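You operate a simulated robot arm through the tools that you are given. There is no shell and no other tool. Be economical: measure what you need, move in short steps, check, and stop when the job is done.

You run a simulated two-armed robot. Do the job below in one go: nothing can be reset, and whatever is moved stays where it is left.

Task
Fit the clean filter, holding it while your other hand opens the drawer.
Fine: close the drawer, open the louvre, then switch the blower on.
Where things are to end (x, y in the base frame): filter within 0.03 m of [0.57, -0.14].
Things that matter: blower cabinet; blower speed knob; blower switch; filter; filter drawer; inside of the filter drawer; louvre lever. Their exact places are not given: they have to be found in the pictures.

Only the result counts: the job must be done as asked and must still hold three seconds after the hand-in. Knocking over, shifting, dropping, spilling or breaking anything else fails it.

Robot
Two 7-joint arms with two-finger parallel grippers on one trunk, on a base that drives. Base frame: it is fixed to the floor where the robot stands at the start and does not move with it; the origin is under the middle of the robot, x ahead of it, y to its left, z up. Units: m, degrees, N and s.
The left shoulder is at the start at [0.06, 0.143, 0.901], the right one opposite. With the tool pointing down near the work surface each hand reaches from about 0.22 to 0.5 m from the robot's upright axis, wherever it stands, measured 20 degrees to its own side. Places, roughly: blower cabinet [0.6, -0.4, 0.8]; blower speed knob [0.4, -0.1, 0.8]; blower switch [0.4, 0, 0.8]; filter drawer [0.5, -0.1, 0.6]; inside of the filter drawer [0.6, -0.1, 0.6]; louvre lever [0.5, -0.3, 1.1]. Payload 1.57 kg a hand.
Tool frame (each hand has its own): the origin (TCP) lies between the finger pads and is the grasp point; the fingertips stand 0.03 m ahead of it; z points along the fingers, y is the line along which they close. Largest opening 0.11 m; finger width 0.024, thickness 0.012; the body of the gripper, 0.048 by 0.112 m, starts 0.078 m behind the TCP.
Orientation is told as [roll, pitch, yaw] about the base's x, y, z axes, in that order, counted from this pose: with the fingers straight down and closing along the base's y, the tool's x points along the base's -x, its y along +y and its z along -z.

Tools
- The arms move only by the tool drive_tool. It takes "left_moves", "right_moves" or both (then of equal length, played together; a hand with none holds still); each is one flat list of numbers, 7 for each row, row after row: the shift along the base's x, y, z in units of 20 mm (1.0 is 20 mm), then the turn, a rotation vector about the base's x, y, z in units of 5 degrees (1.0 is 5 degrees), then the opening, from 0 (shut) to 1 (fully open). In form: [dx, dy, dz, rx, ry, rz, grip, dx, dy, dz, rx, ry, rz, grip, ...]. A call has 1 to 8 rows; each row shifts and turns the commanded pose from where the row before left it. A call with a number of a shift or a turn outside -1 to 1 is refused whole. A row lasts 0.2 s, in which the tool goes at most 0.05 m and 8.6 degrees; a call with a longer step from one row to the next is refused whole, and so is a gripper value outside its range. Where a pose cannot be reached the arm comes as near as it can. A force on the tool above 90 N (or 10 N above the force at the start of the call, whichever is more), or a blocked arm, ends the call early, and 0.2 s more pass. Each finger travels about 0.045 m/s and halts on what it meets, pressing with about 21 N; the grip force reading is that of the motor and also rises with nothing between the fingers. The clock runs only during rows and for 0.2 s after the last one: add rows that do not move to give the fingers time. It gives the time, the measured TCP pose, the force on the tool (base axes), the opening and the grip force at its end, in the units of the frame above (readings bear some noise), with the torque about the TCP (base axes, N m) and any sound that the robot's microphone picked up, and new pictures: "views" is both (left out), scene, wrist or none (wrist: the cameras of the hands that moved).
- Cameras (640 x 400 px; columns grow to the right, rows downward): "scene" is now at [0.0131, -0.0358, 1.5042]; the picture's right is [-0.43, -0.90, 0.00], its down [-0.80, 0.38, -0.47] and it looks along [0.43, -0.20, -0.88] (base axes); focal length 258 px, centre (320, 200). "left" rides on the left gripper at [0.07, -0.016, -0.141] in its tool frame; the picture's right is [0.23, 0.97, 0.00], its down [-0.86, 0.20, -0.48] and it looks along [-0.47, 0.11, 0.88] (tool axes); focal length 222 px, centre (320, 200). "right" rides on the right gripper at [0.07, 0.016, -0.141] in its tool frame; the picture's right is [-0.23, 0.97, 0.00], its down [-0.86, -0.20, -0.48] and it looks along [-0.47, -0.11, 0.88] (tool axes); focal length 222 px, centre (320, 200).
- slide_trunk(by): slides the trunk up (or, below 0, down) by that many m; the arms and the scene camera ride with it, the base frame stays. It gives what a move gives, with no picture.
- base_move(legs): drives the robot by 1 to 6 legs, each [ahead, left, turn to the left] in m, m and degrees, along the robot's own axes; the way and the turn of a leg run together, so that a leg with both is an arc; at most 1.5 m and 180 degrees a leg. The arms and the cameras ride along, it lands a little off, and it stops where it bumps. It gives what a move gives, and a new picture of the scene camera.
- pan_tilt(pan, tilt): turns the head with the scene camera to pan (to the left, within 86 degrees either way) and tilt (down, from -29 to 69), counted from straight ahead of the robot. It gives what a move gives, and a new picture of the scene camera.
- measure_at(camera, pixels): for up to 12 pixels [column, row] of the newest picture of that camera ("zoom" is the newest enlarged one), the place [x, y, z] in the base frame of the surface seen there, good to about 0.003 m, but the place of the scene camera against the robot may be out by one fixed shift of up to 0.025 m in any direction. It takes no simulated time.
- zoom(camera, box): a new picture of the part [left, top, right, bottom] of that camera's present view, enlarged. It takes no simulated time.
- hand_in(): hands the job in; it is judged then, once.

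Keep the steps short. Do not move on a guess: measure, check each grasp and each placing, and mend mistakes. In all there are 80 turns and 260 pictures (those below and enlarged ones count). Leave the grippers open and the arms clear of the work at the hand-in unless told otherwise, and finish with a single line.

The tools are called after ">>>" by a JSON object that holds its "fn" and its "kwargs". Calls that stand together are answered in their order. drive_tool: Moves the arms, as the interface text tells. Its arguments: {"type":"object","properties":{"left_moves":{"type":"array","items":{"type":"number"}},"right_moves":{"type":"array","items":{"type":"number"}},"views":{"type":"string","enum":["both","scene","wrist","none"]}},"required":[]} The other tools are called the same way: slide_trunk (by) slides the trunk up or down; base_move (legs) drives the base; pan_tilt (pan, tilt) turns the head that bears the scene camera; measure_at (camera, pixels) gives the place of the surface under pixels of a picture; zoom (camera, box) takes an enlarged picture of a part of a camera's view; hand_in () hands the job in.

At the start:

```text
t: 0.0
left_position: [0.4588, -0.0436, 0.9996]
left_tcp_rot: [0.1, -0.1, -0.1]
left_force: [0.8, -0.1, -0.2]
left_torque: [-0.02, 0.02, -0.01]
left_opening: 0.1099
left_gripper_force: 0.0
right_position: [0.3828, -0.3704, 0.9997]
right_tcp_rot: [0.0, 0.0, 0.0]
right_force: [0.5, -0.3, 0.0]
right_torque: [0.0, -0.03, 0.03]
right_opening: 0.1102
right_gripper_force: 0.1
trunk travel left (down, up): [-0.5, 0.09]
robot x, y, heading: [0.0005, 0.0007, -0.1]
head pan, tilt: [-25.3, 61.9]
```

scene: 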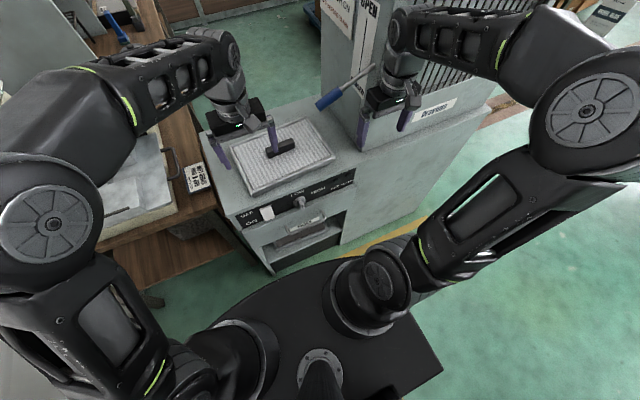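
right: 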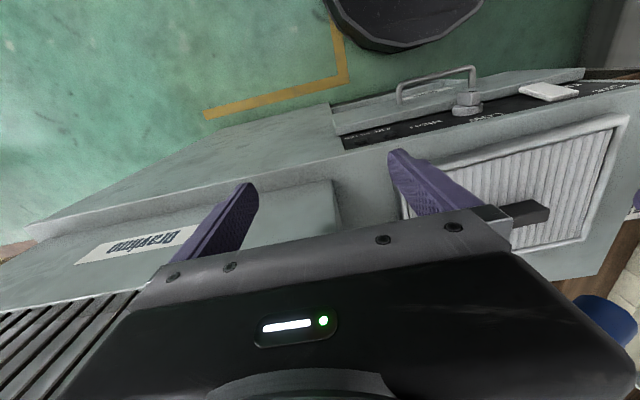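
left: 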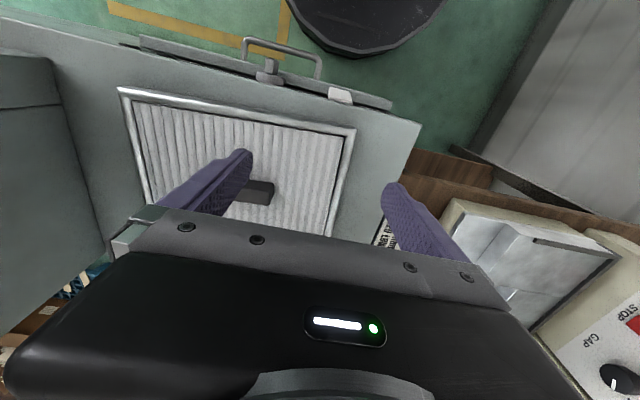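

I see the filter (white pleated panel with a dark grip) on top of the cabinet, with the drawer below at the front. I'll enlarge these first.

>>> {"fn": "zoom", "kwargs": {"camera": "scene", "box": [190, 90, 390, 280]}}

>>> {"fn": "zoom", "kwargs": {"camera": "scene", "box": [300, 0, 500, 130]}}

>>> {"fn": "measure_at", "kwargs": {"camera": "left", "pixels": [[122, 92], [352, 132], [265, 190], [270, 72], [341, 97], [244, 40], [320, 60], [415, 125], [250, 130], [310, 150]]}}

>>> {"fn": "measure_at", "kwargs": {"camera": "scene", "pixels": [[285, 148], [205, 137], [250, 190], [335, 158], [297, 120], [265, 213], [300, 203], [305, 226], [345, 78], [325, 102], [300, 245]]}}

```text
2.11 times, centred on (290, 185) of scene
```

zoom: 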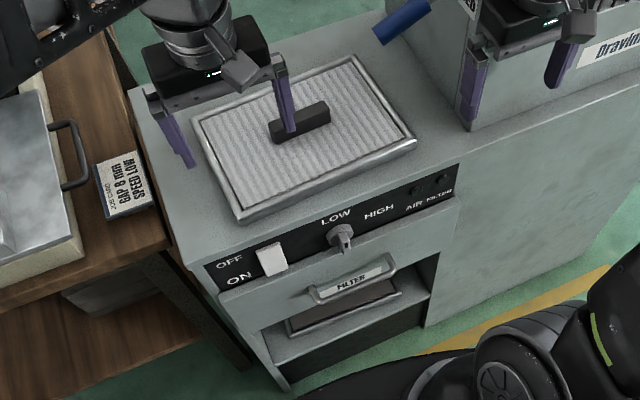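

```text
3.08 times, centred on (400, 65) of scene
```

zoom: 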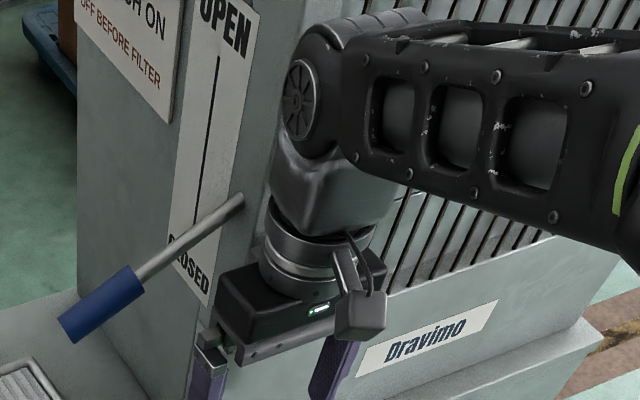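

```text
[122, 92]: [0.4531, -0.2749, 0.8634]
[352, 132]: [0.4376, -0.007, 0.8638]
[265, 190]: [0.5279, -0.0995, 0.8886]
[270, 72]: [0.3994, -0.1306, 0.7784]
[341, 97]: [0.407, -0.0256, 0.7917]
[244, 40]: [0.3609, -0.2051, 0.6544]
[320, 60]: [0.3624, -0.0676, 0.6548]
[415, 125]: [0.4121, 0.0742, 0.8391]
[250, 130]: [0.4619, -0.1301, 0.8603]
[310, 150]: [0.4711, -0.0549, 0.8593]
```

```text
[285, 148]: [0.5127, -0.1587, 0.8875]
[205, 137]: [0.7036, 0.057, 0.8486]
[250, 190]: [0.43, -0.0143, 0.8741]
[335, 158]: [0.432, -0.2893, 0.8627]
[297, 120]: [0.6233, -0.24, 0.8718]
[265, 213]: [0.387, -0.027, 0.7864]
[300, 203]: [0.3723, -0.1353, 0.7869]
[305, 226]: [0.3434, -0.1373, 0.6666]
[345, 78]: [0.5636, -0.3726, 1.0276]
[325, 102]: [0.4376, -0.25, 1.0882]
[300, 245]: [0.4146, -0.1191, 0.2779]
```

I'll read the labels and the shape of the drawer and filter grip more closely.

>>> {"fn": "zoom", "kwargs": {"camera": "scene", "box": [230, 170, 350, 270]}}

>>> {"fn": "zoom", "kwargs": {"camera": "left", "box": [100, 10, 430, 220]}}

>>> {"fn": "pan_tilt", "kwargs": {"pan": -25, "tilt": 35}}

```text
4.00 times, centred on (290, 220) of scene
```

zoom: 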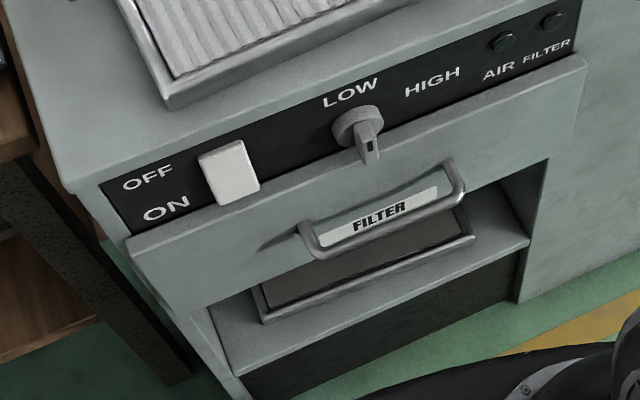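

```text
1.90 times, centred on (265, 115) of left
```

zoom: 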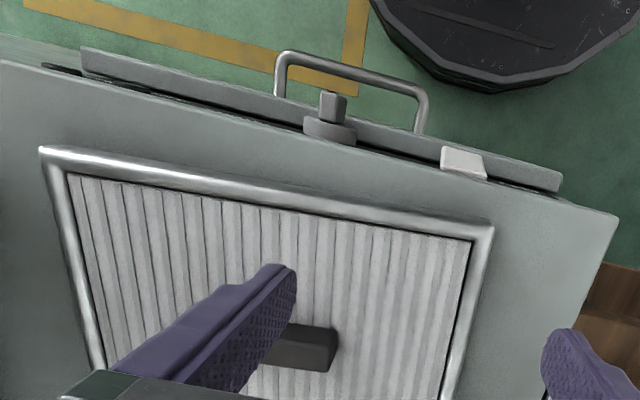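

```text
t: 0.9
left_position: [0.4578, -0.0447, 1.0002]
left_tcp_rot: [0.0, -0.1, 0.0]
left_force: [-0.8, -0.5, -0.1]
left_torque: [-0.02, -0.02, -0.01]
left_opening: 0.11
left_gripper_force: 0.0
right_position: [0.3819, -0.3709, 0.9994]
right_tcp_rot: [0.0, 0.0, 0.0]
right_force: [0.0, 0.4, -1.0]
right_torque: [0.01, 0.01, 0.03]
right_opening: 0.1103
right_gripper_force: 0.0
trunk travel left (down, up): [-0.5, 0.09]
robot x, y, heading: [0.0013, -0.0002, -0.0]
head pan, tilt: [-25.0, 35.0]
```

scene: 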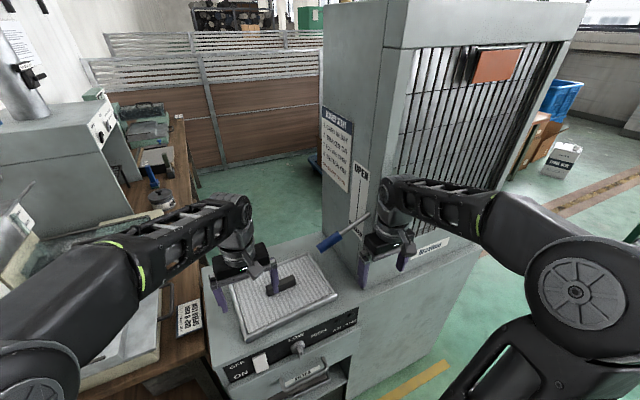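

>>> {"fn": "zoom", "kwargs": {"camera": "scene", "box": [310, 95, 410, 255]}}

>>> {"fn": "zoom", "kwargs": {"camera": "scene", "box": [200, 230, 380, 400]}}

>>> {"fn": "measure_at", "kwargs": {"camera": "scene", "pixels": [[322, 245], [345, 231], [366, 215], [360, 165], [362, 245], [283, 283], [340, 295], [243, 340]]}}

```text
2.50 times, centred on (360, 175) of scene
```

zoom: 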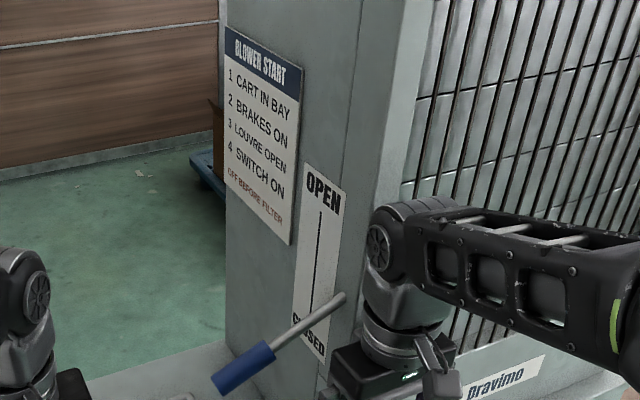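

```text
2.35 times, centred on (290, 315) of scene
```

zoom: 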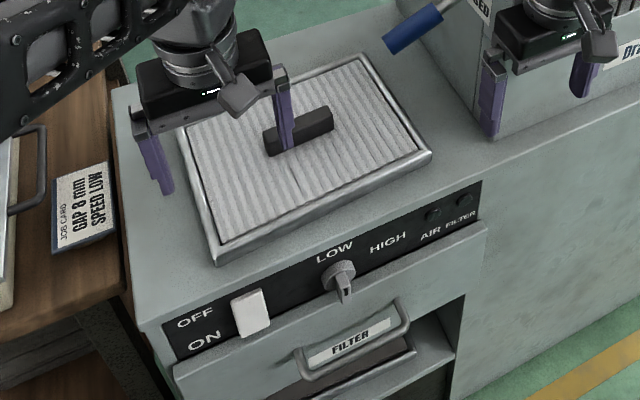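

```text
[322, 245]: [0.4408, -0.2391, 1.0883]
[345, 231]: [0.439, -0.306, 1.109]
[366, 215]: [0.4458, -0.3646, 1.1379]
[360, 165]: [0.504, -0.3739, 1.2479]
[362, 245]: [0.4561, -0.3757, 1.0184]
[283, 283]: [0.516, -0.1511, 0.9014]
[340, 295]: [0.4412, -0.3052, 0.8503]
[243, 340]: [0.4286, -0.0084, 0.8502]
```

The sign says the louvre is closed (lever down) and lists louvre then switch. Plan: the left hand holds the filter by its dark bar, which runs along y, and the right hand pulls the drawer. First I rotate the left hand -90° in place, and draw the right hand back from the column.

>>> {"fn": "drive_tool", "kwargs": {"left_moves": [0, 0, 0.5, 0, 0, -1, 1, 0, 0, 0.5, 0, 0, -1, 1, 0, 0, 0, 0, 0, -1, 1, 0, 0, 0, 0, 0, -1, 1, 0, 0, 0, 0, 0, -1, 1, 0, 0, 0, 0, 0, -1, 1, 0, 0, 0, 0, 0, -1, 1, 0, 0, 0, 0, 0, -1, 1], "right_moves": [-1, 0, 0, 0, 0, 0, 1, -1, 0, 0, 0, 0, 0, 1, -1, 0, 0, 0, 0, 0, 1, -1, 0, 0, 0, 0, 0, 1, 0, 0, 0, 0, 0, 0, 1, 0, 0, 0, 0, 0, 0, 1, 0, 0, 0, 0, 0, 0, 1, 0, 0, 0, 0, 0, 0, 1], "views": "none"}}

>>> {"fn": "drive_tool", "kwargs": {"left_moves": [0, 0, 0, 0, 0, -1, 1, 0, 0, 0, 0, 0, -1, 1, 0, 0, 0, 0, 0, -1, 1, 0, 0, 0, 0, 0, -1, 1, 0, 0, 0, 0, 0, -1, 1, 0, 0, 0, 0, 0, -1, 1, 0, 0, 0, 0, 0, -1, 1, 0, 0, 0, 0, 0, -1, 1], "views": "both"}}

```text
t: 2.7
left_position: [0.4594, -0.0438, 1.0197]
left_tcp_rot: [0.1, -0.1, -40.2]
left_force: [-0.7, 1.0, 0.4]
left_torque: [0.0, 0.0, 0.01]
left_opening: 0.1099
left_gripper_force: 0.1
right_position: [0.3012, -0.3701, 1.0006]
right_tcp_rot: [0.0, 0.1, 0.0]
right_force: [-0.2, 0.3, -0.5]
right_torque: [-0.01, 0.02, 0.01]
right_opening: 0.1101
right_gripper_force: 0.0
trunk travel left (down, up): [-0.5, 0.09]
robot x, y, heading: [0.0017, 0.001, -0.2]
head pan, tilt: [-25.0, 35.0]
```

```text
t: 4.5
left_position: [0.4583, -0.0438, 1.019]
left_tcp_rot: [-0.1, -0.1, -80.0]
left_force: [0.1, -0.2, 0.5]
left_torque: [-0.02, 0.0, 0.01]
left_opening: 0.1101
left_gripper_force: 0.1
right_position: [0.301, -0.3706, 1.0012]
right_tcp_rot: [0.0, 0.0, -0.1]
right_force: [0.4, -0.1, 0.2]
right_torque: [-0.01, 0.02, -0.04]
right_opening: 0.11
right_gripper_force: 0.1
trunk travel left (down, up): [-0.5, 0.09]
robot x, y, heading: [-0.0024, 0.0019, 0.1]
head pan, tilt: [-25.0, 35.0]
```

scene: 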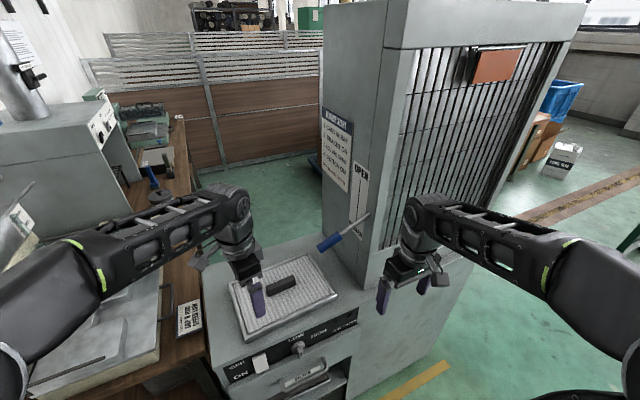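
left: 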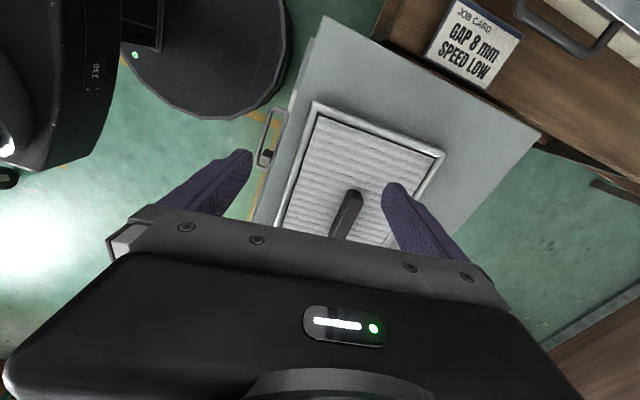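

The left hand turned well, so I measure the filter and its bar in this view.

>>> {"fn": "zoom", "kwargs": {"camera": "left", "box": [230, 10, 550, 250]}}

>>> {"fn": "measure_at", "kwargs": {"camera": "left", "pixels": [[350, 200], [343, 225], [357, 192], [315, 104], [442, 153], [278, 222], [330, 160], [400, 170], [322, 20], [540, 132]]}}

>>> {"fn": "measure_at", "kwargs": {"camera": "scene", "pixels": [[270, 290], [295, 280], [235, 290], [310, 260], [337, 295], [246, 340], [283, 285]]}}

```text
1.67 times, centred on (390, 130) of left
```

zoom: 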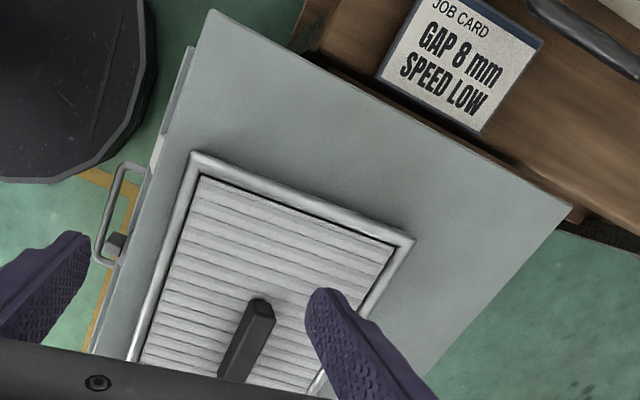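

```text
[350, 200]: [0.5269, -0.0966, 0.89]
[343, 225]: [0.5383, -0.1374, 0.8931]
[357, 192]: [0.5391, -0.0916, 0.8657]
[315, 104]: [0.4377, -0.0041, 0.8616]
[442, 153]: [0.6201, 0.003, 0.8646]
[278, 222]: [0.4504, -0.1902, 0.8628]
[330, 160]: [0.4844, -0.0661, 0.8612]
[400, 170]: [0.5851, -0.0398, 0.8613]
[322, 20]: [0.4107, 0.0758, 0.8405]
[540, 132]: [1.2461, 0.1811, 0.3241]
```

```text
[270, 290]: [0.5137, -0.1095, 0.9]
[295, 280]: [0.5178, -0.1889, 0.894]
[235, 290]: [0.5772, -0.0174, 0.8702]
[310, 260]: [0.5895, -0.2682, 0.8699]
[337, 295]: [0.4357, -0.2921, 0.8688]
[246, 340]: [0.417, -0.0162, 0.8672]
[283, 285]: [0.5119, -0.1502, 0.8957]
```

Filter centre is about (0.537, -0.136), yaw about +2.7°, and the bar spans y≈-0.09 to -0.18 with its top at z 0.892. This is out of comfortable left-hand reach, so I want to shift the base right and a little ahead. First I measure the clearance between the base and the cabinet.

>>> {"fn": "measure_at", "kwargs": {"camera": "left", "pixels": [[285, 50], [275, 90], [240, 115], [290, 10], [268, 155], [300, 70]]}}

>>> {"fn": "pan_tilt", "kwargs": {"pan": -25, "tilt": 69}}

>>> {"fn": "drive_tool", "kwargs": {"left_moves": [0, 1, 0, 0, 0, -0.5, 1, 0, 1, 0, 0, 0, -0.5, 1, 0, 1, 0, 0, 0, -0.46, 1, 0, 1, 0, 0, 0, 0, 1, 0, 1, 0, 0, 0, 0, 1], "right_moves": [-1, 0, 0, 0, 0, 0, 1, -0.5, 0, 0, 0, 0, 0, 1, 0, 0, 0, 0, 0, 0, 1, 0, 0, 0, 0, 0, 0, 1, 0, 0, 0, 0, 0, 0, 1], "views": "scene"}}

```text
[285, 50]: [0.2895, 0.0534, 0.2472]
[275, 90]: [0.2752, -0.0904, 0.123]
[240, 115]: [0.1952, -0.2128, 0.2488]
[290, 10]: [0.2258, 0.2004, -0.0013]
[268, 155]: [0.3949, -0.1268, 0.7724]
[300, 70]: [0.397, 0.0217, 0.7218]
```

```text
t: 5.5
left_position: [0.4586, -0.044, 1.0196]
left_tcp_rot: [-0.1, -0.2, -80.0]
left_force: [0.9, -1.3, -0.1]
left_torque: [-0.02, -0.05, -0.02]
left_opening: 0.1099
left_gripper_force: 0.0
right_position: [0.3009, -0.3699, 1.0005]
right_tcp_rot: [0.0, 0.0, 0.0]
right_force: [-0.1, 0.3, -0.3]
right_torque: [0.01, 0.03, -0.01]
right_opening: 0.11
right_gripper_force: 0.0
trunk travel left (down, up): [-0.5, 0.09]
robot x, y, heading: [-0.0006, -0.0014, -0.0]
head pan, tilt: [-25.0, 68.8]
```

scene: 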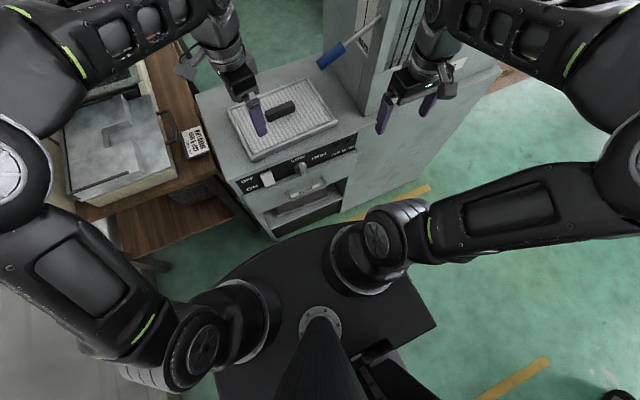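

```text
t: 6.7
left_position: [0.4589, 0.0568, 1.0217]
left_tcp_rot: [-0.1, -0.1, -87.3]
left_force: [0.5, -0.9, 0.6]
left_torque: [-0.02, -0.04, -0.01]
left_opening: 0.1101
left_gripper_force: 0.1
right_position: [0.2711, -0.3699, 1.0014]
right_tcp_rot: [0.0, -0.1, 0.0]
right_force: [0.0, -0.8, -0.2]
right_torque: [-0.01, 0.0, -0.03]
right_opening: 0.11
right_gripper_force: 0.0
trunk travel left (down, up): [-0.5, 0.09]
robot x, y, heading: [0.0005, -0.0023, -0.0]
head pan, tilt: [-25.0, 68.8]
```

scene: 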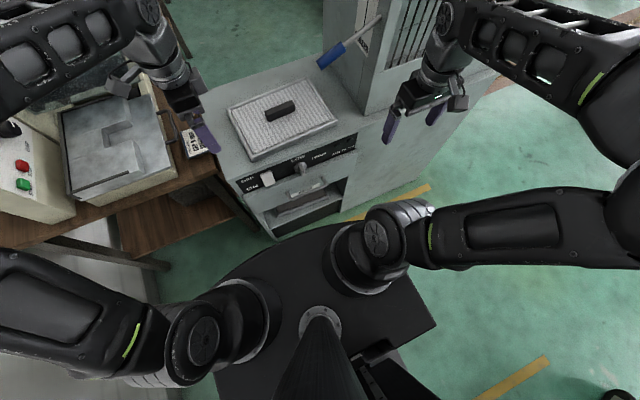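

Base front is at x≈0.29 and the cabinet at 0.41, so 0.05 ahead is safe. Driving right 0.18, then ahead 0.05.

>>> {"fn": "base_move", "kwargs": {"legs": [[0, -0.18, 0], [0.05, 0, 0]]}}

```text
t: 8.7
left_position: [0.5104, -0.1245, 1.0207]
left_tcp_rot: [-0.1, -0.1, -87.4]
left_force: [-0.2, 0.0, 0.0]
left_torque: [-0.01, 0.01, 0.0]
left_opening: 0.11
left_gripper_force: 0.1
right_position: [0.3228, -0.5515, 1.0002]
right_tcp_rot: [0.1, 0.1, -0.1]
right_force: [1.0, -0.5, 0.5]
right_torque: [0.01, 0.06, 0.04]
right_opening: 0.1099
right_gripper_force: 0.1
trunk travel left (down, up): [-0.5, 0.09]
robot x, y, heading: [0.0502, -0.1815, -0.1]
head pan, tilt: [-25.0, 68.8]
```

scene: 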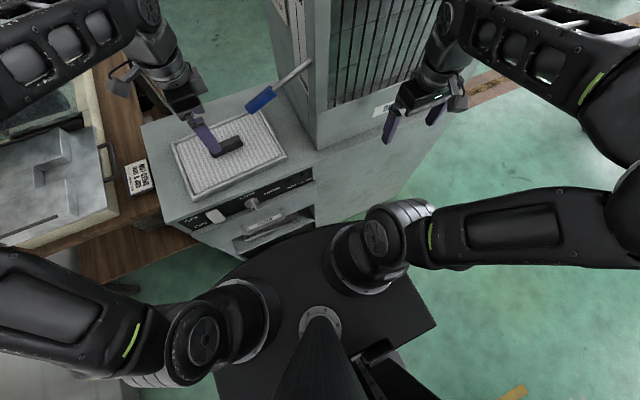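

The left hand is almost over the bar. I align it and lower to z≈0.95 to check.

>>> {"fn": "drive_tool", "kwargs": {"left_moves": [0.7, -0.3, 0, 0, 0, 0, 1, 0.65, -0.3, 0, 0, 0, 0, 1, 0, 0, -1, 0, 0, 0, 1, 0, 0, -1, 0, 0, 0, 1, 0, 0, -1, 0, 0, 0, 1, 0, 0, -0.5, 0, 0, 0, 1], "views": "both"}}

```text
t: 10.1
left_position: [0.5375, -0.1365, 0.9511]
left_tcp_rot: [0.0, 0.0, -87.4]
left_force: [0.2, -0.7, -0.1]
left_torque: [-0.01, 0.02, 0.02]
left_opening: 0.11
left_gripper_force: 0.2
right_position: [0.3218, -0.5526, 1.0002]
right_tcp_rot: [0.0, 0.0, -0.1]
right_force: [-0.3, 0.8, 0.0]
right_torque: [-0.02, 0.0, -0.02]
right_opening: 0.11
right_gripper_force: 0.0
trunk travel left (down, up): [-0.5, 0.09]
robot x, y, heading: [0.054, -0.1799, 0.1]
head pan, tilt: [-25.0, 68.8]
```

scene: 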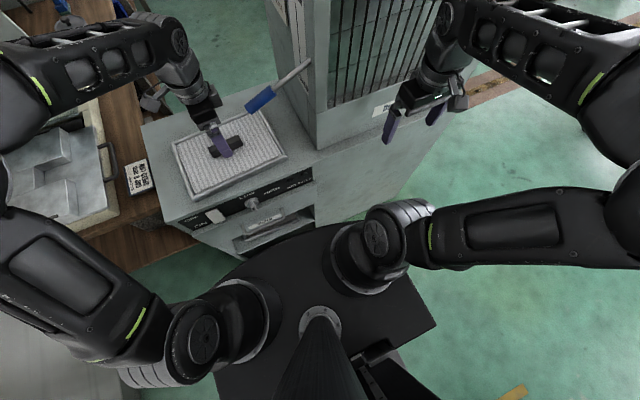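
left: 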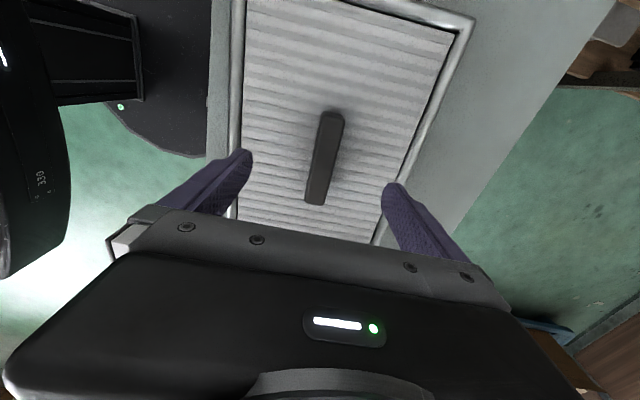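

>>> {"fn": "measure_at", "kwargs": {"camera": "left", "pixels": [[330, 115], [315, 200], [322, 160], [470, 25], [320, 202], [333, 112], [240, 150]]}}

```text
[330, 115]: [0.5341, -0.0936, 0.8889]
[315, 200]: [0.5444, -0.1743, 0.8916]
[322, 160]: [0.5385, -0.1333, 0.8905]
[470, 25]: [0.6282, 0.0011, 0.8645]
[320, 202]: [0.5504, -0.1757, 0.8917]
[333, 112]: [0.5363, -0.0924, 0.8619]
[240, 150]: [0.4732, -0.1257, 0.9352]
```

The bar is centred under the fingers at (0.5385, -0.134). Lowering to z≈0.895 and closing.

>>> {"fn": "drive_tool", "kwargs": {"left_moves": [0, 0.1, -1, 0, 0, 0, 1, 0, 0, -1, 0, 0, 0, 1, 0, 0, -0.8, 0, 0, 0, 1, 0, 0, 0, 0, 0, 0, 0, 0, 0, 0, 0, 0, 0, 0, 0, 0, 0, 0, 0, 0, 0, 0, 0, 0, 0, 0, 0, 0, 0, 0, 0, 0, 0, 0, 0], "views": "wrist"}}

```text
t: 11.9
left_position: [0.5366, -0.1356, 0.8942]
left_tcp_rot: [0.1, -0.1, -87.3]
left_force: [0.4, 1.0, 0.1]
left_torque: [-0.04, 0.03, 0.11]
left_opening: 0.0221
left_gripper_force: 11.6
right_position: [0.32, -0.5519, 1.0001]
right_tcp_rot: [0.0, -0.1, 0.0]
right_force: [-0.1, -0.1, 0.1]
right_torque: [-0.01, 0.0, 0.03]
right_opening: 0.1101
right_gripper_force: 0.2
trunk travel left (down, up): [-0.5, 0.09]
robot x, y, heading: [0.0501, -0.1801, -0.5]
head pan, tilt: [-25.0, 68.8]
```

left: 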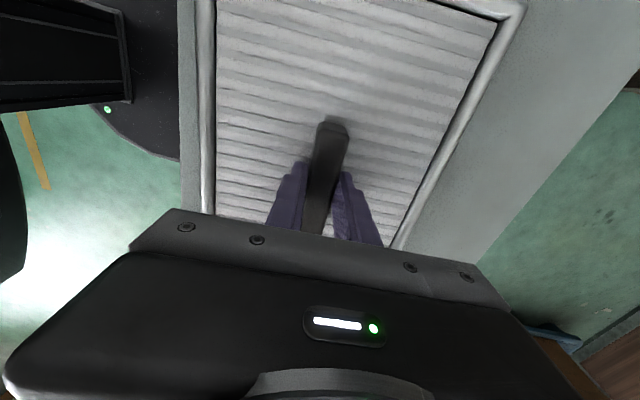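

Gripped (0.022 m, 11.6 N and rising). I lift it straight up by 0.10 m and check.

>>> {"fn": "drive_tool", "kwargs": {"left_moves": [0, 0, 0, 0, 0, 0, 0, 0, 0, 0, 0, 0, 0, 0, 0, 0, 0.5, 0, 0, 0, 0, 0, 0, 1, 0, 0, 0, 0, 0, 0, 1, 0, 0, 0, 0, 0, 0, 1, 0, 0, 0, 0, 0, 0, 1, 0, 0, 0, 0, 0, 0, 0.5, 0, 0, 0, 0], "views": "both"}}

```text
t: 13.7
left_position: [0.5372, -0.1338, 0.9974]
left_tcp_rot: [0.0, -0.2, -87.4]
left_force: [-0.2, -0.5, -2.9]
left_torque: [0.0, 0.01, -0.01]
left_opening: 0.0217
left_gripper_force: 21.1
right_position: [0.3217, -0.5518, 1.0008]
right_tcp_rot: [0.0, 0.0, -0.2]
right_force: [-0.4, -1.0, 0.4]
right_torque: [0.01, -0.01, 0.02]
right_opening: 0.1099
right_gripper_force: 0.0
trunk travel left (down, up): [-0.5, 0.09]
robot x, y, heading: [0.0495, -0.1835, -0.3]
head pan, tilt: [-25.0, 68.8]
```

scene: 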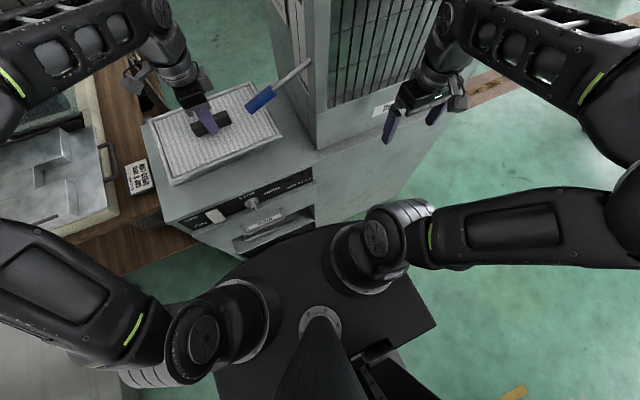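
left: 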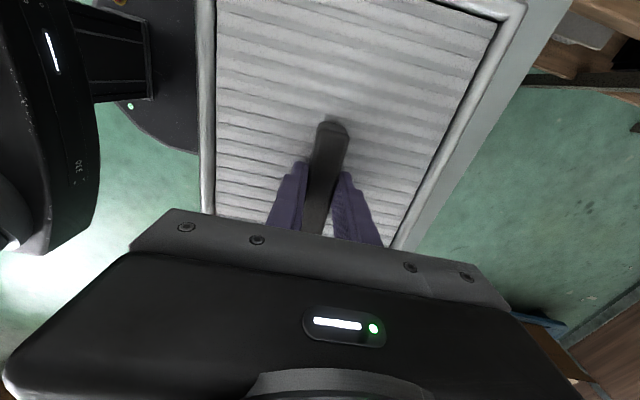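

The filter is held (about 0.3 kg). Now the right hand: rotate it +90° (to close across the horizontal handle) and bring it down in front of the drawer.

>>> {"fn": "drive_tool", "kwargs": {"right_moves": [-0.4, 1, -1, 0, 0, 1, 1, -0.4, 1, -1, 0, 0, 1, 1, -0.4, 1, -1, 0, 0, 1, 1, -0.4, 1, -1, 0, 0, 1, 1, -0.4, 1, -1, 0, 0, 1, 1, -0.4, 1, -1, 0, 0, 1, 1, 0, 1, -1, 0, 0, 1, 1, 0, 1, -1, 0, 0, 1, 1], "views": "none"}}

>>> {"fn": "drive_tool", "kwargs": {"right_moves": [0, 1, -0.5, 0, 0, 1, 1, 0, 1, -0.5, 0, 0, 1, 1, 0, 1, -0.5, 0, 0, 1, 1, 0, 1, -0.5, 0, 0, 1, 1, 0, 0.5, -0.5, 0, 0, 1, 1, 0, 0, -0.5, 0, 0, 1, 1, 0, 0, 0, 0, 0, 1, 1, 0, 0, 0, 0, 0, 1, 1], "views": "both"}}

```text
t: 15.5
left_position: [0.5379, -0.1332, 0.9959]
left_tcp_rot: [0.0, -0.1, -87.4]
left_force: [0.4, -0.3, -2.1]
left_torque: [0.01, 0.0, -0.02]
left_opening: 0.0214
left_gripper_force: 20.9
right_position: [0.3524, -0.4205, 0.8741]
right_tcp_rot: [0.1, 0.0, 40.1]
right_force: [-0.9, -0.1, 0.1]
right_torque: [-0.01, -0.02, -0.03]
right_opening: 0.1098
right_gripper_force: 0.0
right hand out of reach, approached as far as the arm can: row 4, 5, 6, 7, 8
trunk travel left (down, up): [-0.5, 0.09]
robot x, y, heading: [0.0517, -0.1827, -0.2]
head pan, tilt: [-25.0, 68.8]
```

```text
t: 16.8
left_position: [0.5333, -0.1336, 0.9981]
left_tcp_rot: [0.1, -0.1, -87.4]
left_force: [0.7, 0.2, -2.8]
left_torque: [-0.04, 0.03, -0.03]
left_opening: 0.0217
left_gripper_force: 20.8
right_position: [0.3534, -0.3394, 0.833]
right_tcp_rot: [0.0, 1.3, 62.9]
right_force: [-25.9, -11.8, 50.1]
right_torque: [-0.85, -3.04, -1.11]
right_opening: 0.0945
right_gripper_force: 0.1
right hand out of reach, approached as far as the arm can: row 1, 2
trunk travel left (down, up): [-0.5, 0.09]
robot x, y, heading: [0.0499, -0.1804, -0.1]
head pan, tilt: [-25.0, 68.8]
stopped in row 6 (right hand): the force on the tool passed its limit (the readings are from after the stop); the commanded pose is now the measured one
```

scene: 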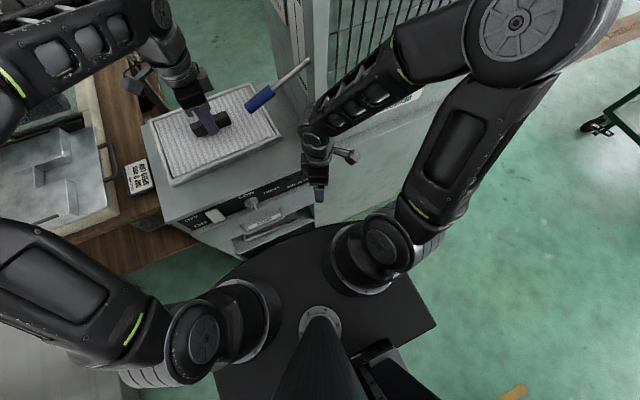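
right: 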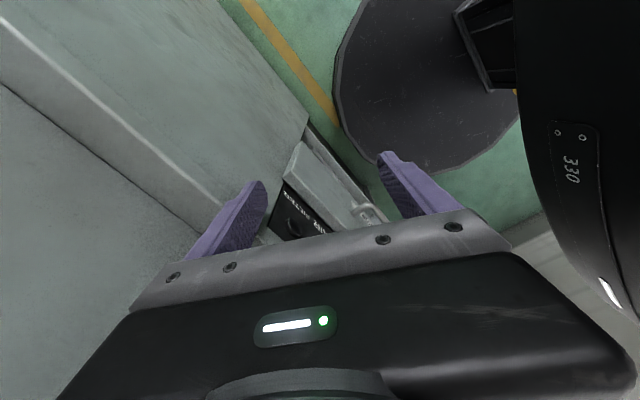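

The right finger touched the cabinet's edge because the robot is too close, so the arm couldn't retract. I lift it off and back the base away.

>>> {"fn": "drive_tool", "kwargs": {"right_moves": [0, 0, 1, 0, 0, 0, 1, 0, 0, 1, 0, 0, 0, 1, 0, 0, 1, 0, 0, 0, 1], "views": "none"}}

>>> {"fn": "base_move", "kwargs": {"legs": [[-0.15, 0, 0]]}}

```text
t: 17.6
left_position: [0.537, -0.1351, 0.9975]
left_tcp_rot: [0.0, -0.1, -87.4]
left_force: [0.3, 0.3, -3.1]
left_torque: [0.03, -0.04, 0.0]
left_opening: 0.0217
left_gripper_force: 21.0
right_position: [0.3599, -0.338, 0.8932]
right_tcp_rot: [0.0, 0.9, 63.4]
right_force: [-0.2, -0.6, -0.4]
right_torque: [0.02, 0.02, 0.01]
right_opening: 0.1101
right_gripper_force: 0.0
trunk travel left (down, up): [-0.5, 0.09]
robot x, y, heading: [0.0459, -0.1838, -0.4]
head pan, tilt: [-25.0, 68.8]
```

```text
t: 18.9
left_position: [0.3877, -0.1361, 0.9962]
left_tcp_rot: [0.0, -0.1, -87.4]
left_force: [0.0, 0.0, -1.6]
left_torque: [-0.01, -0.03, 0.0]
left_opening: 0.0219
left_gripper_force: 21.1
right_position: [0.2092, -0.3381, 0.8908]
right_tcp_rot: [0.0, 1.1, 63.4]
right_force: [-0.8, -0.1, -0.3]
right_torque: [0.01, -0.05, -0.01]
right_opening: 0.1103
right_gripper_force: 0.0
trunk travel left (down, up): [-0.5, 0.09]
robot x, y, heading: [-0.0986, -0.184, -0.2]
head pan, tilt: [-25.0, 68.8]
```

scene: 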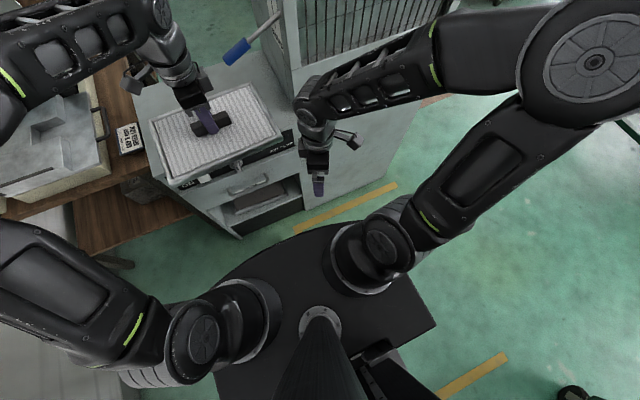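

Room enough now. The right hand: finish the yaw, move to y≈-0.14, lower to z≈0.73, then tilt the fingers forward.

>>> {"fn": "drive_tool", "kwargs": {"right_moves": [0, 1, -1, 0, 0, 0.67, 1, 0, 1, -1, 0, 0, 0.67, 1, 0, 1, -1, 0, 0, 0.67, 1, 0, 1, -1, 0, 0, 0.67, 1, 0, 1, -1, 0, 0, 0.67, 1, 0, 1, -1, 0, 0, 0.67, 1, 0, 1, -1, 0, 0, 0.67, 1, 0, 1, -1, 0, 0, 0.67, 1], "views": "none"}}

>>> {"fn": "drive_tool", "kwargs": {"right_moves": [0, 0.5, 0, 0, -1, 0, 1, 0, 0.5, 0, 0, -1, 0, 1, 0, 0.5, 0, 0, -1, 0, 1, 0, 0.5, 0, 0, -1, 0, 1, 0, 0, 0, 0, -1, 0, 1, 0, 0, 0, 0, -1, 0, 1, 0, 0, 0, 0, -1, 0, 1, 0, 0, 0, 0, -1, 0, 1], "views": "both"}}

```text
t: 20.7
left_position: [0.389, -0.1346, 0.9955]
left_tcp_rot: [-0.1, -0.1, -87.5]
left_force: [-0.4, 0.3, -2.7]
left_torque: [0.01, -0.01, -0.05]
left_opening: 0.0218
left_gripper_force: 21.2
right_position: [0.2101, -0.1772, 0.7287]
right_tcp_rot: [0.2, 1.1, 90.2]
right_force: [-0.1, 0.3, 0.8]
right_torque: [0.01, 0.03, 0.02]
right_opening: 0.1099
right_gripper_force: 0.1
trunk travel left (down, up): [-0.5, 0.09]
robot x, y, heading: [-0.0974, -0.1808, -0.2]
head pan, tilt: [-25.0, 68.8]
```

```text
t: 22.3
left_position: [0.3889, -0.1336, 0.9967]
left_tcp_rot: [-0.1, 0.1, -87.5]
left_force: [0.5, 0.9, -2.1]
left_torque: [0.0, 0.03, 0.02]
left_opening: 0.0216
left_gripper_force: 20.8
right_position: [0.2291, -0.1854, 0.7151]
right_tcp_rot: [-27.8, 0.5, 78.0]
right_force: [0.8, 0.7, 0.6]
right_torque: [0.03, -0.04, -0.02]
right_opening: 0.1098
right_gripper_force: 0.0
trunk travel left (down, up): [-0.5, 0.09]
robot x, y, heading: [-0.0988, -0.1796, -0.3]
head pan, tilt: [-25.0, 68.8]
stopped in row 7 (right hand): the arm was blocked; the commanded pose is now the measured one
```

scene: 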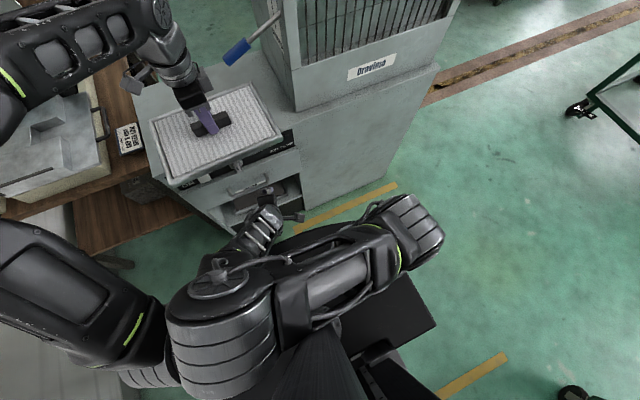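
right: 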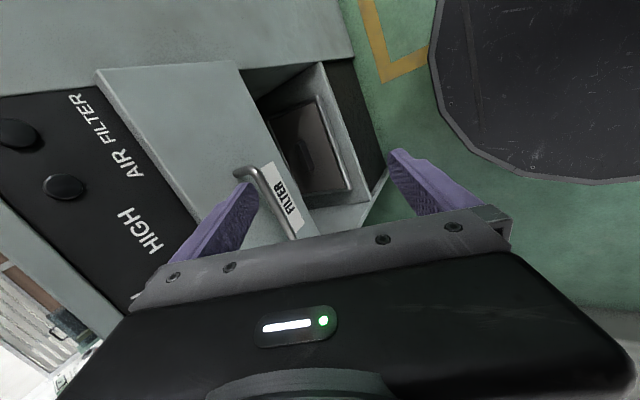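

The right arm folded awkwardly across the chest, being too close in. I want to back up further so it can stretch out, so I look behind both sides first.

>>> {"fn": "pan_tilt", "kwargs": {"pan": -86, "tilt": 40}}

>>> {"fn": "pan_tilt", "kwargs": {"pan": 86, "tilt": 40}}

>>> {"fn": "measure_at", "kwargs": {"camera": "right", "pixels": [[240, 173], [258, 178], [275, 205], [290, 232], [235, 100], [190, 120], [215, 230], [303, 215], [130, 90], [64, 186]]}}

```text
t: 23.6
left_position: [0.3895, -0.1354, 0.996]
left_tcp_rot: [0.0, -0.1, -87.4]
left_force: [0.4, -0.5, -2.2]
left_torque: [-0.01, -0.01, 0.01]
left_opening: 0.0216
left_gripper_force: 20.8
right_position: [0.2283, -0.1851, 0.7132]
right_tcp_rot: [-27.9, 0.5, 78.0]
right_force: [-0.1, 0.2, 0.7]
right_torque: [0.0, 0.01, 0.01]
right_opening: 0.1099
right_gripper_force: 0.0
trunk travel left (down, up): [-0.5, 0.09]
robot x, y, heading: [-0.0985, -0.1798, -0.4]
head pan, tilt: [-85.9, 40.0]
```

scene: 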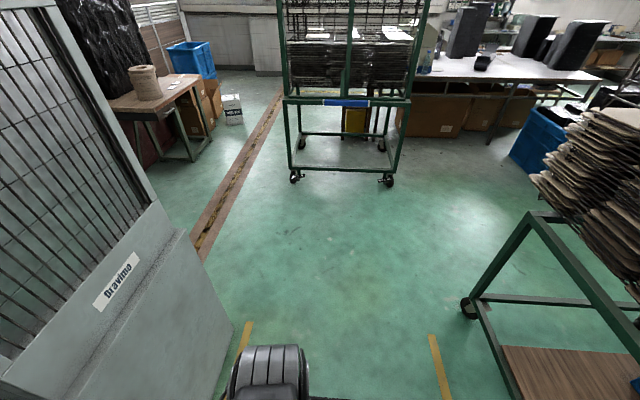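

```text
t: 26.2
left_position: [0.3891, -0.134, 0.996]
left_tcp_rot: [-0.1, 0.0, -87.4]
left_force: [0.7, -0.3, -2.8]
left_torque: [0.01, -0.01, -0.01]
left_opening: 0.0217
left_gripper_force: 20.6
right_position: [0.2279, -0.184, 0.7144]
right_tcp_rot: [-27.9, 0.5, 78.0]
right_force: [-0.6, -0.8, 0.6]
right_torque: [0.01, 0.01, 0.02]
right_opening: 0.1102
right_gripper_force: 0.0
trunk travel left (down, up): [-0.5, 0.09]
robot x, y, heading: [-0.0974, -0.1826, -0.4]
head pan, tilt: [85.9, 40.0]
```

scene: 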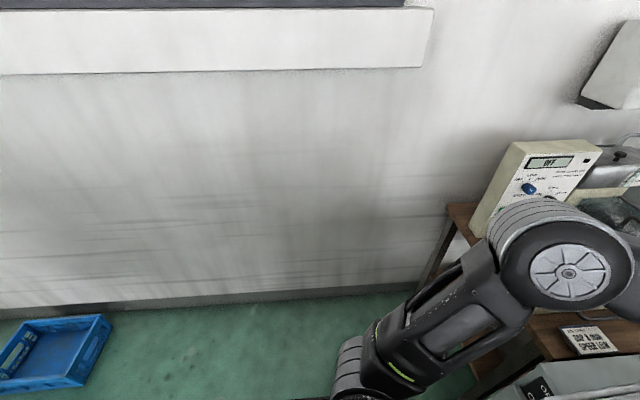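

```text
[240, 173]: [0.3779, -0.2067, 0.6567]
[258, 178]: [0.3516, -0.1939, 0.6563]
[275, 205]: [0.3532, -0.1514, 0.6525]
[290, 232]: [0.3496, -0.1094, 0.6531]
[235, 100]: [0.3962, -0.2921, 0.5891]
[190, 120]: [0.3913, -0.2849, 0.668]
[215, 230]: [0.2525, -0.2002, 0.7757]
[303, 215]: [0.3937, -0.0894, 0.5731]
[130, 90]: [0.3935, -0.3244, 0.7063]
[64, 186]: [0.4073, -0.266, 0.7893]
```

Free space behind for 0.3 m. The handle bar is at x≈0.352, z≈0.655, y from -0.205 to -0.07, and the drawer front at x≈0.394, a gap of about 0.036. Backing 0.15 m, with the head turned back.

>>> {"fn": "base_move", "kwargs": {"legs": [[-0.15, 0, 0]]}}

>>> {"fn": "drive_tool", "kwargs": {"right_moves": [1, 0, 0, 0, 0, 0.5, 1, 1, 0, 0, 0, 0, 0.5, 1, 1, 0, 0, 0, 0, 0.5, 1, 1, 0, 0, 0, 0, 0.5, 1, 1, 0, 0, 0, 0, 0.3, 1], "views": "none"}}

>>> {"fn": "pan_tilt", "kwargs": {"pan": -10, "tilt": 60}}

```text
t: 27.5
left_position: [0.2371, -0.135, 0.997]
left_tcp_rot: [0.1, 0.0, -87.4]
left_force: [-0.3, 0.1, -2.4]
left_torque: [-0.02, -0.02, 0.0]
left_opening: 0.0216
left_gripper_force: 21.0
right_position: [0.0779, -0.1837, 0.7152]
right_tcp_rot: [-27.9, 0.5, 78.0]
right_force: [0.5, -0.3, -0.7]
right_torque: [-0.02, 0.0, 0.0]
right_opening: 0.1099
right_gripper_force: 0.1
trunk travel left (down, up): [-0.5, 0.09]
robot x, y, heading: [-0.2469, -0.1789, -0.1]
head pan, tilt: [85.9, 40.0]
```

scene: 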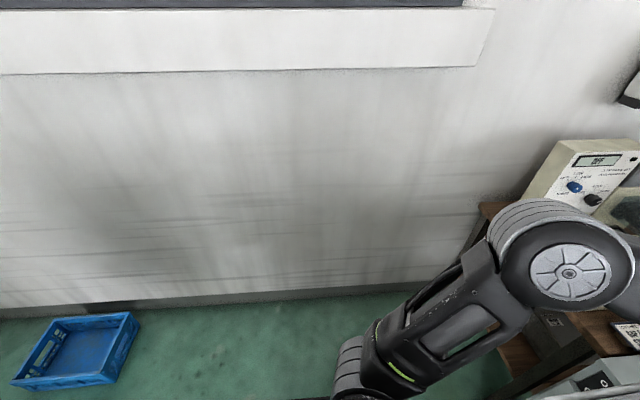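

```text
t: 28.7
left_position: [0.2374, -0.1345, 0.9974]
left_tcp_rot: [-0.1, 0.0, -87.4]
left_force: [-0.5, -0.9, -2.3]
left_torque: [0.0, -0.01, 0.0]
left_opening: 0.0218
left_gripper_force: 20.8
right_position: [0.1773, -0.1854, 0.7132]
right_tcp_rot: [-27.9, 0.5, 89.6]
right_force: [-0.7, -0.1, -0.1]
right_torque: [0.01, 0.01, 0.01]
right_opening: 0.11
right_gripper_force: 0.0
trunk travel left (down, up): [-0.5, 0.09]
robot x, y, heading: [-0.2487, -0.1832, -0.1]
head pan, tilt: [85.9, 40.0]
```

```text
t: 30.5
left_position: [0.2394, -0.1342, 0.9961]
left_tcp_rot: [-0.1, 0.0, -87.3]
left_force: [-0.6, 0.5, -1.8]
left_torque: [0.01, -0.01, 0.02]
left_opening: 0.0215
left_gripper_force: 20.7
right_position: [0.1778, -0.186, 0.7126]
right_tcp_rot: [-27.9, 0.5, 89.5]
right_force: [0.0, -0.5, -0.1]
right_torque: [0.01, -0.02, 0.01]
right_opening: 0.1098
right_gripper_force: 0.1
trunk travel left (down, up): [-0.5, 0.09]
robot x, y, heading: [-0.2502, -0.1809, -0.3]
head pan, tilt: [-10.0, 60.0]
```

scene: 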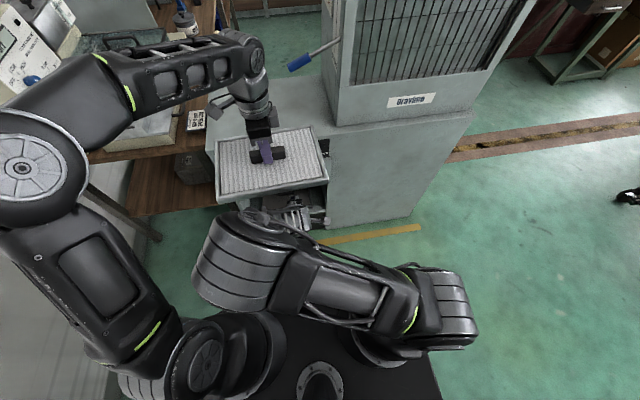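

>>> {"fn": "measure_at", "kwargs": {"camera": "scene", "pixels": [[240, 235], [225, 260], [300, 260], [400, 280], [450, 290], [260, 215], [240, 200], [310, 183], [298, 222]]}}

>>> {"fn": "zoom", "kwargs": {"camera": "scene", "box": [180, 110, 360, 300]}}

```text
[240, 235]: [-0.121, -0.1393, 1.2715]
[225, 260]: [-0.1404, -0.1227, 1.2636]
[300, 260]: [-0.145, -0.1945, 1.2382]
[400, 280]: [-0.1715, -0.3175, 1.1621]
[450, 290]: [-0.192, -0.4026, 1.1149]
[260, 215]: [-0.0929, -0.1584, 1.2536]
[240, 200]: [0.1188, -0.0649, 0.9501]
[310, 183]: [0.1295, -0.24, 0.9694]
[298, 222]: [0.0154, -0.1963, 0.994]
```

```text
2.11 times, centred on (270, 205) of scene
```

zoom: 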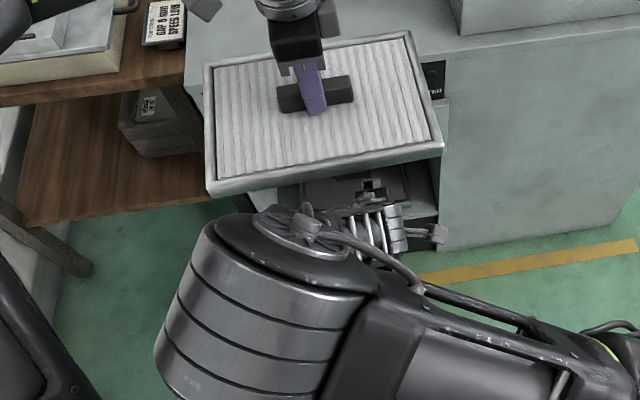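

The elbow sits high and the forearm passes clear of the filter, so I keep this arm shape and drive the base forward to bring the hand to the handle. First I narrow the right gripper to about 0.035 and shift y to -0.166.

>>> {"fn": "drive_tool", "kwargs": {"right_moves": [0, 0.5, 0, 0, 0, 0, 0.4, 0, 0.5, 0, 0, 0, 0, 0.32, 0, 0, 0, 0, 0, 0, 0.32, 0, 0, 0, 0, 0, 0, 0.32, 0, 0, 0, 0, 0, 0, 0.32], "views": "none"}}

>>> {"fn": "base_move", "kwargs": {"legs": [[0.12, 0, 0]]}}

>>> {"fn": "drive_tool", "kwargs": {"right_moves": [0, 0, 0, 0, 0, 0, 0.32], "views": "wrist"}}

```text
t: 31.7
left_position: [0.2395, -0.1344, 0.9963]
left_tcp_rot: [0.0, 0.0, -87.3]
left_force: [0.4, 0.1, -1.9]
left_torque: [0.0, 0.04, 0.03]
left_opening: 0.0216
left_gripper_force: 21.6
right_position: [0.177, -0.1644, 0.7131]
right_tcp_rot: [-27.9, 0.5, 89.6]
right_force: [-0.1, 0.4, 0.2]
right_torque: [-0.01, 0.0, -0.03]
right_opening: 0.0353
right_gripper_force: 0.1
trunk travel left (down, up): [-0.5, 0.09]
robot x, y, heading: [-0.2499, -0.1793, -0.4]
head pan, tilt: [-10.0, 60.0]
```

```text
t: 32.9
left_position: [0.3617, -0.1348, 0.997]
left_tcp_rot: [-0.2, 0.0, -87.4]
left_force: [0.2, -1.1, -3.3]
left_torque: [-0.01, 0.05, -0.02]
left_opening: 0.0215
left_gripper_force: 20.7
right_position: [0.2995, -0.1645, 0.7141]
right_tcp_rot: [-27.8, 0.7, 89.5]
right_force: [-0.5, -0.3, 0.2]
right_torque: [-0.01, 0.04, -0.01]
right_opening: 0.0348
right_gripper_force: 0.2
trunk travel left (down, up): [-0.5, 0.09]
robot x, y, heading: [-0.129, -0.1838, 0.2]
head pan, tilt: [-10.0, 60.0]
```

scene: 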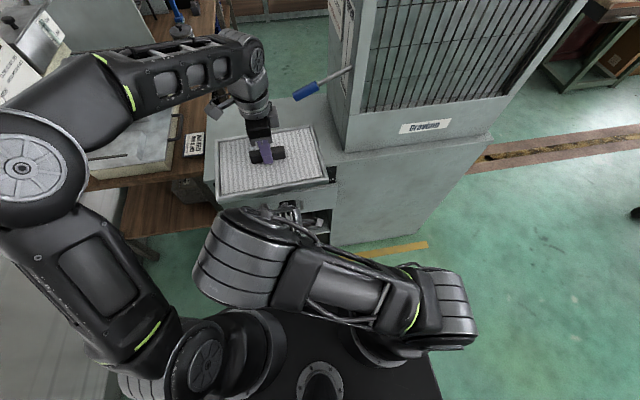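

```text
t: 33.3
left_position: [0.3592, -0.1339, 0.9968]
left_tcp_rot: [-0.1, 0.0, -87.3]
left_force: [-0.2, 0.2, -1.8]
left_torque: [0.01, 0.0, 0.02]
left_opening: 0.0216
left_gripper_force: 21.1
right_position: [0.2986, -0.1651, 0.7141]
right_tcp_rot: [-27.9, 0.5, 89.5]
right_force: [-0.3, 0.3, 0.0]
right_torque: [-0.01, -0.01, 0.02]
right_opening: 0.0355
right_gripper_force: 0.0
trunk travel left (down, up): [-0.5, 0.09]
robot x, y, heading: [-0.1298, -0.1828, -0.2]
head pan, tilt: [-10.0, 60.0]
```

right: 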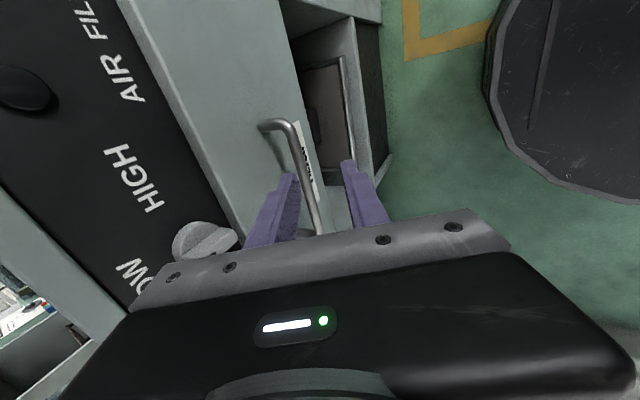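

>>> {"fn": "measure_at", "kwargs": {"camera": "right", "pixels": [[262, 126], [290, 128], [304, 165], [317, 215], [310, 190], [205, 240], [185, 232], [235, 180], [291, 178], [347, 165]]}}

```text
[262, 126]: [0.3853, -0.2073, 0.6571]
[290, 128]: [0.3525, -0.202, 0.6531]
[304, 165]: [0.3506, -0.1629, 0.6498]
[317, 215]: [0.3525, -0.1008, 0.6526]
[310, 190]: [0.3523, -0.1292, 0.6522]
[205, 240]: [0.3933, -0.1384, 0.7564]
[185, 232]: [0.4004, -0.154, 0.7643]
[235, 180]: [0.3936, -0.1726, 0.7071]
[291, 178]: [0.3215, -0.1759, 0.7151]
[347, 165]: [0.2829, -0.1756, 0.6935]
```

Bar centre ≈(0.356, 0.652). Moving forward 0.02, then descending along the finger direction so the bar lies between the fingers.

>>> {"fn": "drive_tool", "kwargs": {"right_moves": [1, 0, 0, 0, 0, 0, 0.32, 0.35, 0, -0.66, 0, 0, 0, 0.32, 0.35, 0, -0.66, 0, 0, 0, 0.32, 0.35, 0, -0.66, 0, 0, 0, 0.32, 0.35, 0, -0.66, 0, 0, 0, 0.32, 0, 0, 0, 0, 0, 0, 0.32], "views": "wrist"}}

```text
t: 34.7
left_position: [0.3603, -0.1347, 0.9966]
left_tcp_rot: [-0.2, 0.0, -87.4]
left_force: [-0.2, 0.2, -2.7]
left_torque: [-0.01, -0.01, 0.0]
left_opening: 0.0217
left_gripper_force: 21.0
right_position: [0.3459, -0.1654, 0.6612]
right_tcp_rot: [-27.9, 0.5, 89.4]
right_force: [-0.1, -0.2, -1.5]
right_torque: [-0.04, 0.01, 0.0]
right_opening: 0.0353
right_gripper_force: 0.1
trunk travel left (down, up): [-0.5, 0.09]
robot x, y, heading: [-0.13, -0.1825, -0.1]
head pan, tilt: [-10.0, 60.0]
```

right: 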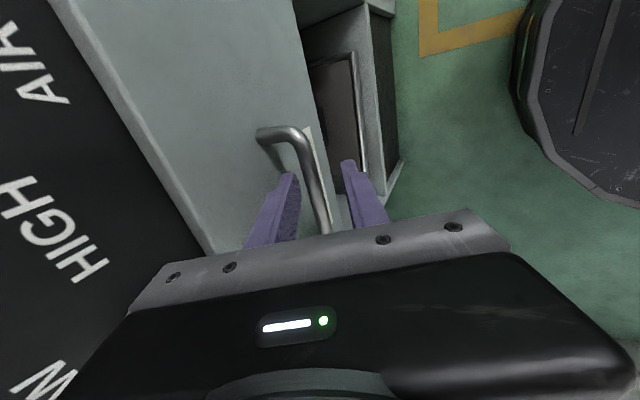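

The bar is between the fingers with no contact. Closing.

>>> {"fn": "drive_tool", "kwargs": {"right_moves": [0, 0, 0, 0, 0, 0, 0, 0, 0, 0, 0, 0, 0, 0, 0, 0, 0, 0, 0, 0, 0, 0, 0, 0, 0, 0, 0, 0], "views": "wrist"}}

```text
t: 35.7
left_position: [0.3589, -0.1338, 0.9984]
left_tcp_rot: [-0.1, 0.0, -87.4]
left_force: [0.1, -0.1, -2.9]
left_torque: [0.02, 0.0, -0.03]
left_opening: 0.0217
left_gripper_force: 20.9
right_position: [0.3476, -0.1648, 0.6605]
right_tcp_rot: [-28.1, 0.6, 89.6]
right_force: [3.4, -0.5, 13.9]
right_torque: [-0.2, -0.09, 0.74]
right_opening: 0.0117
right_gripper_force: 29.9
trunk travel left (down, up): [-0.5, 0.09]
robot x, y, heading: [-0.1262, -0.1789, -0.1]
head pan, tilt: [-10.0, 60.0]
```

right: 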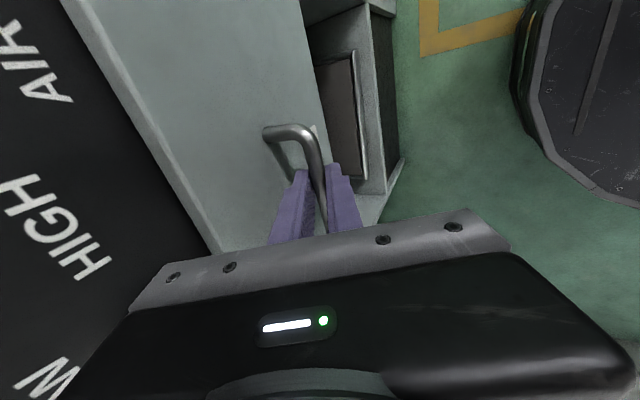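

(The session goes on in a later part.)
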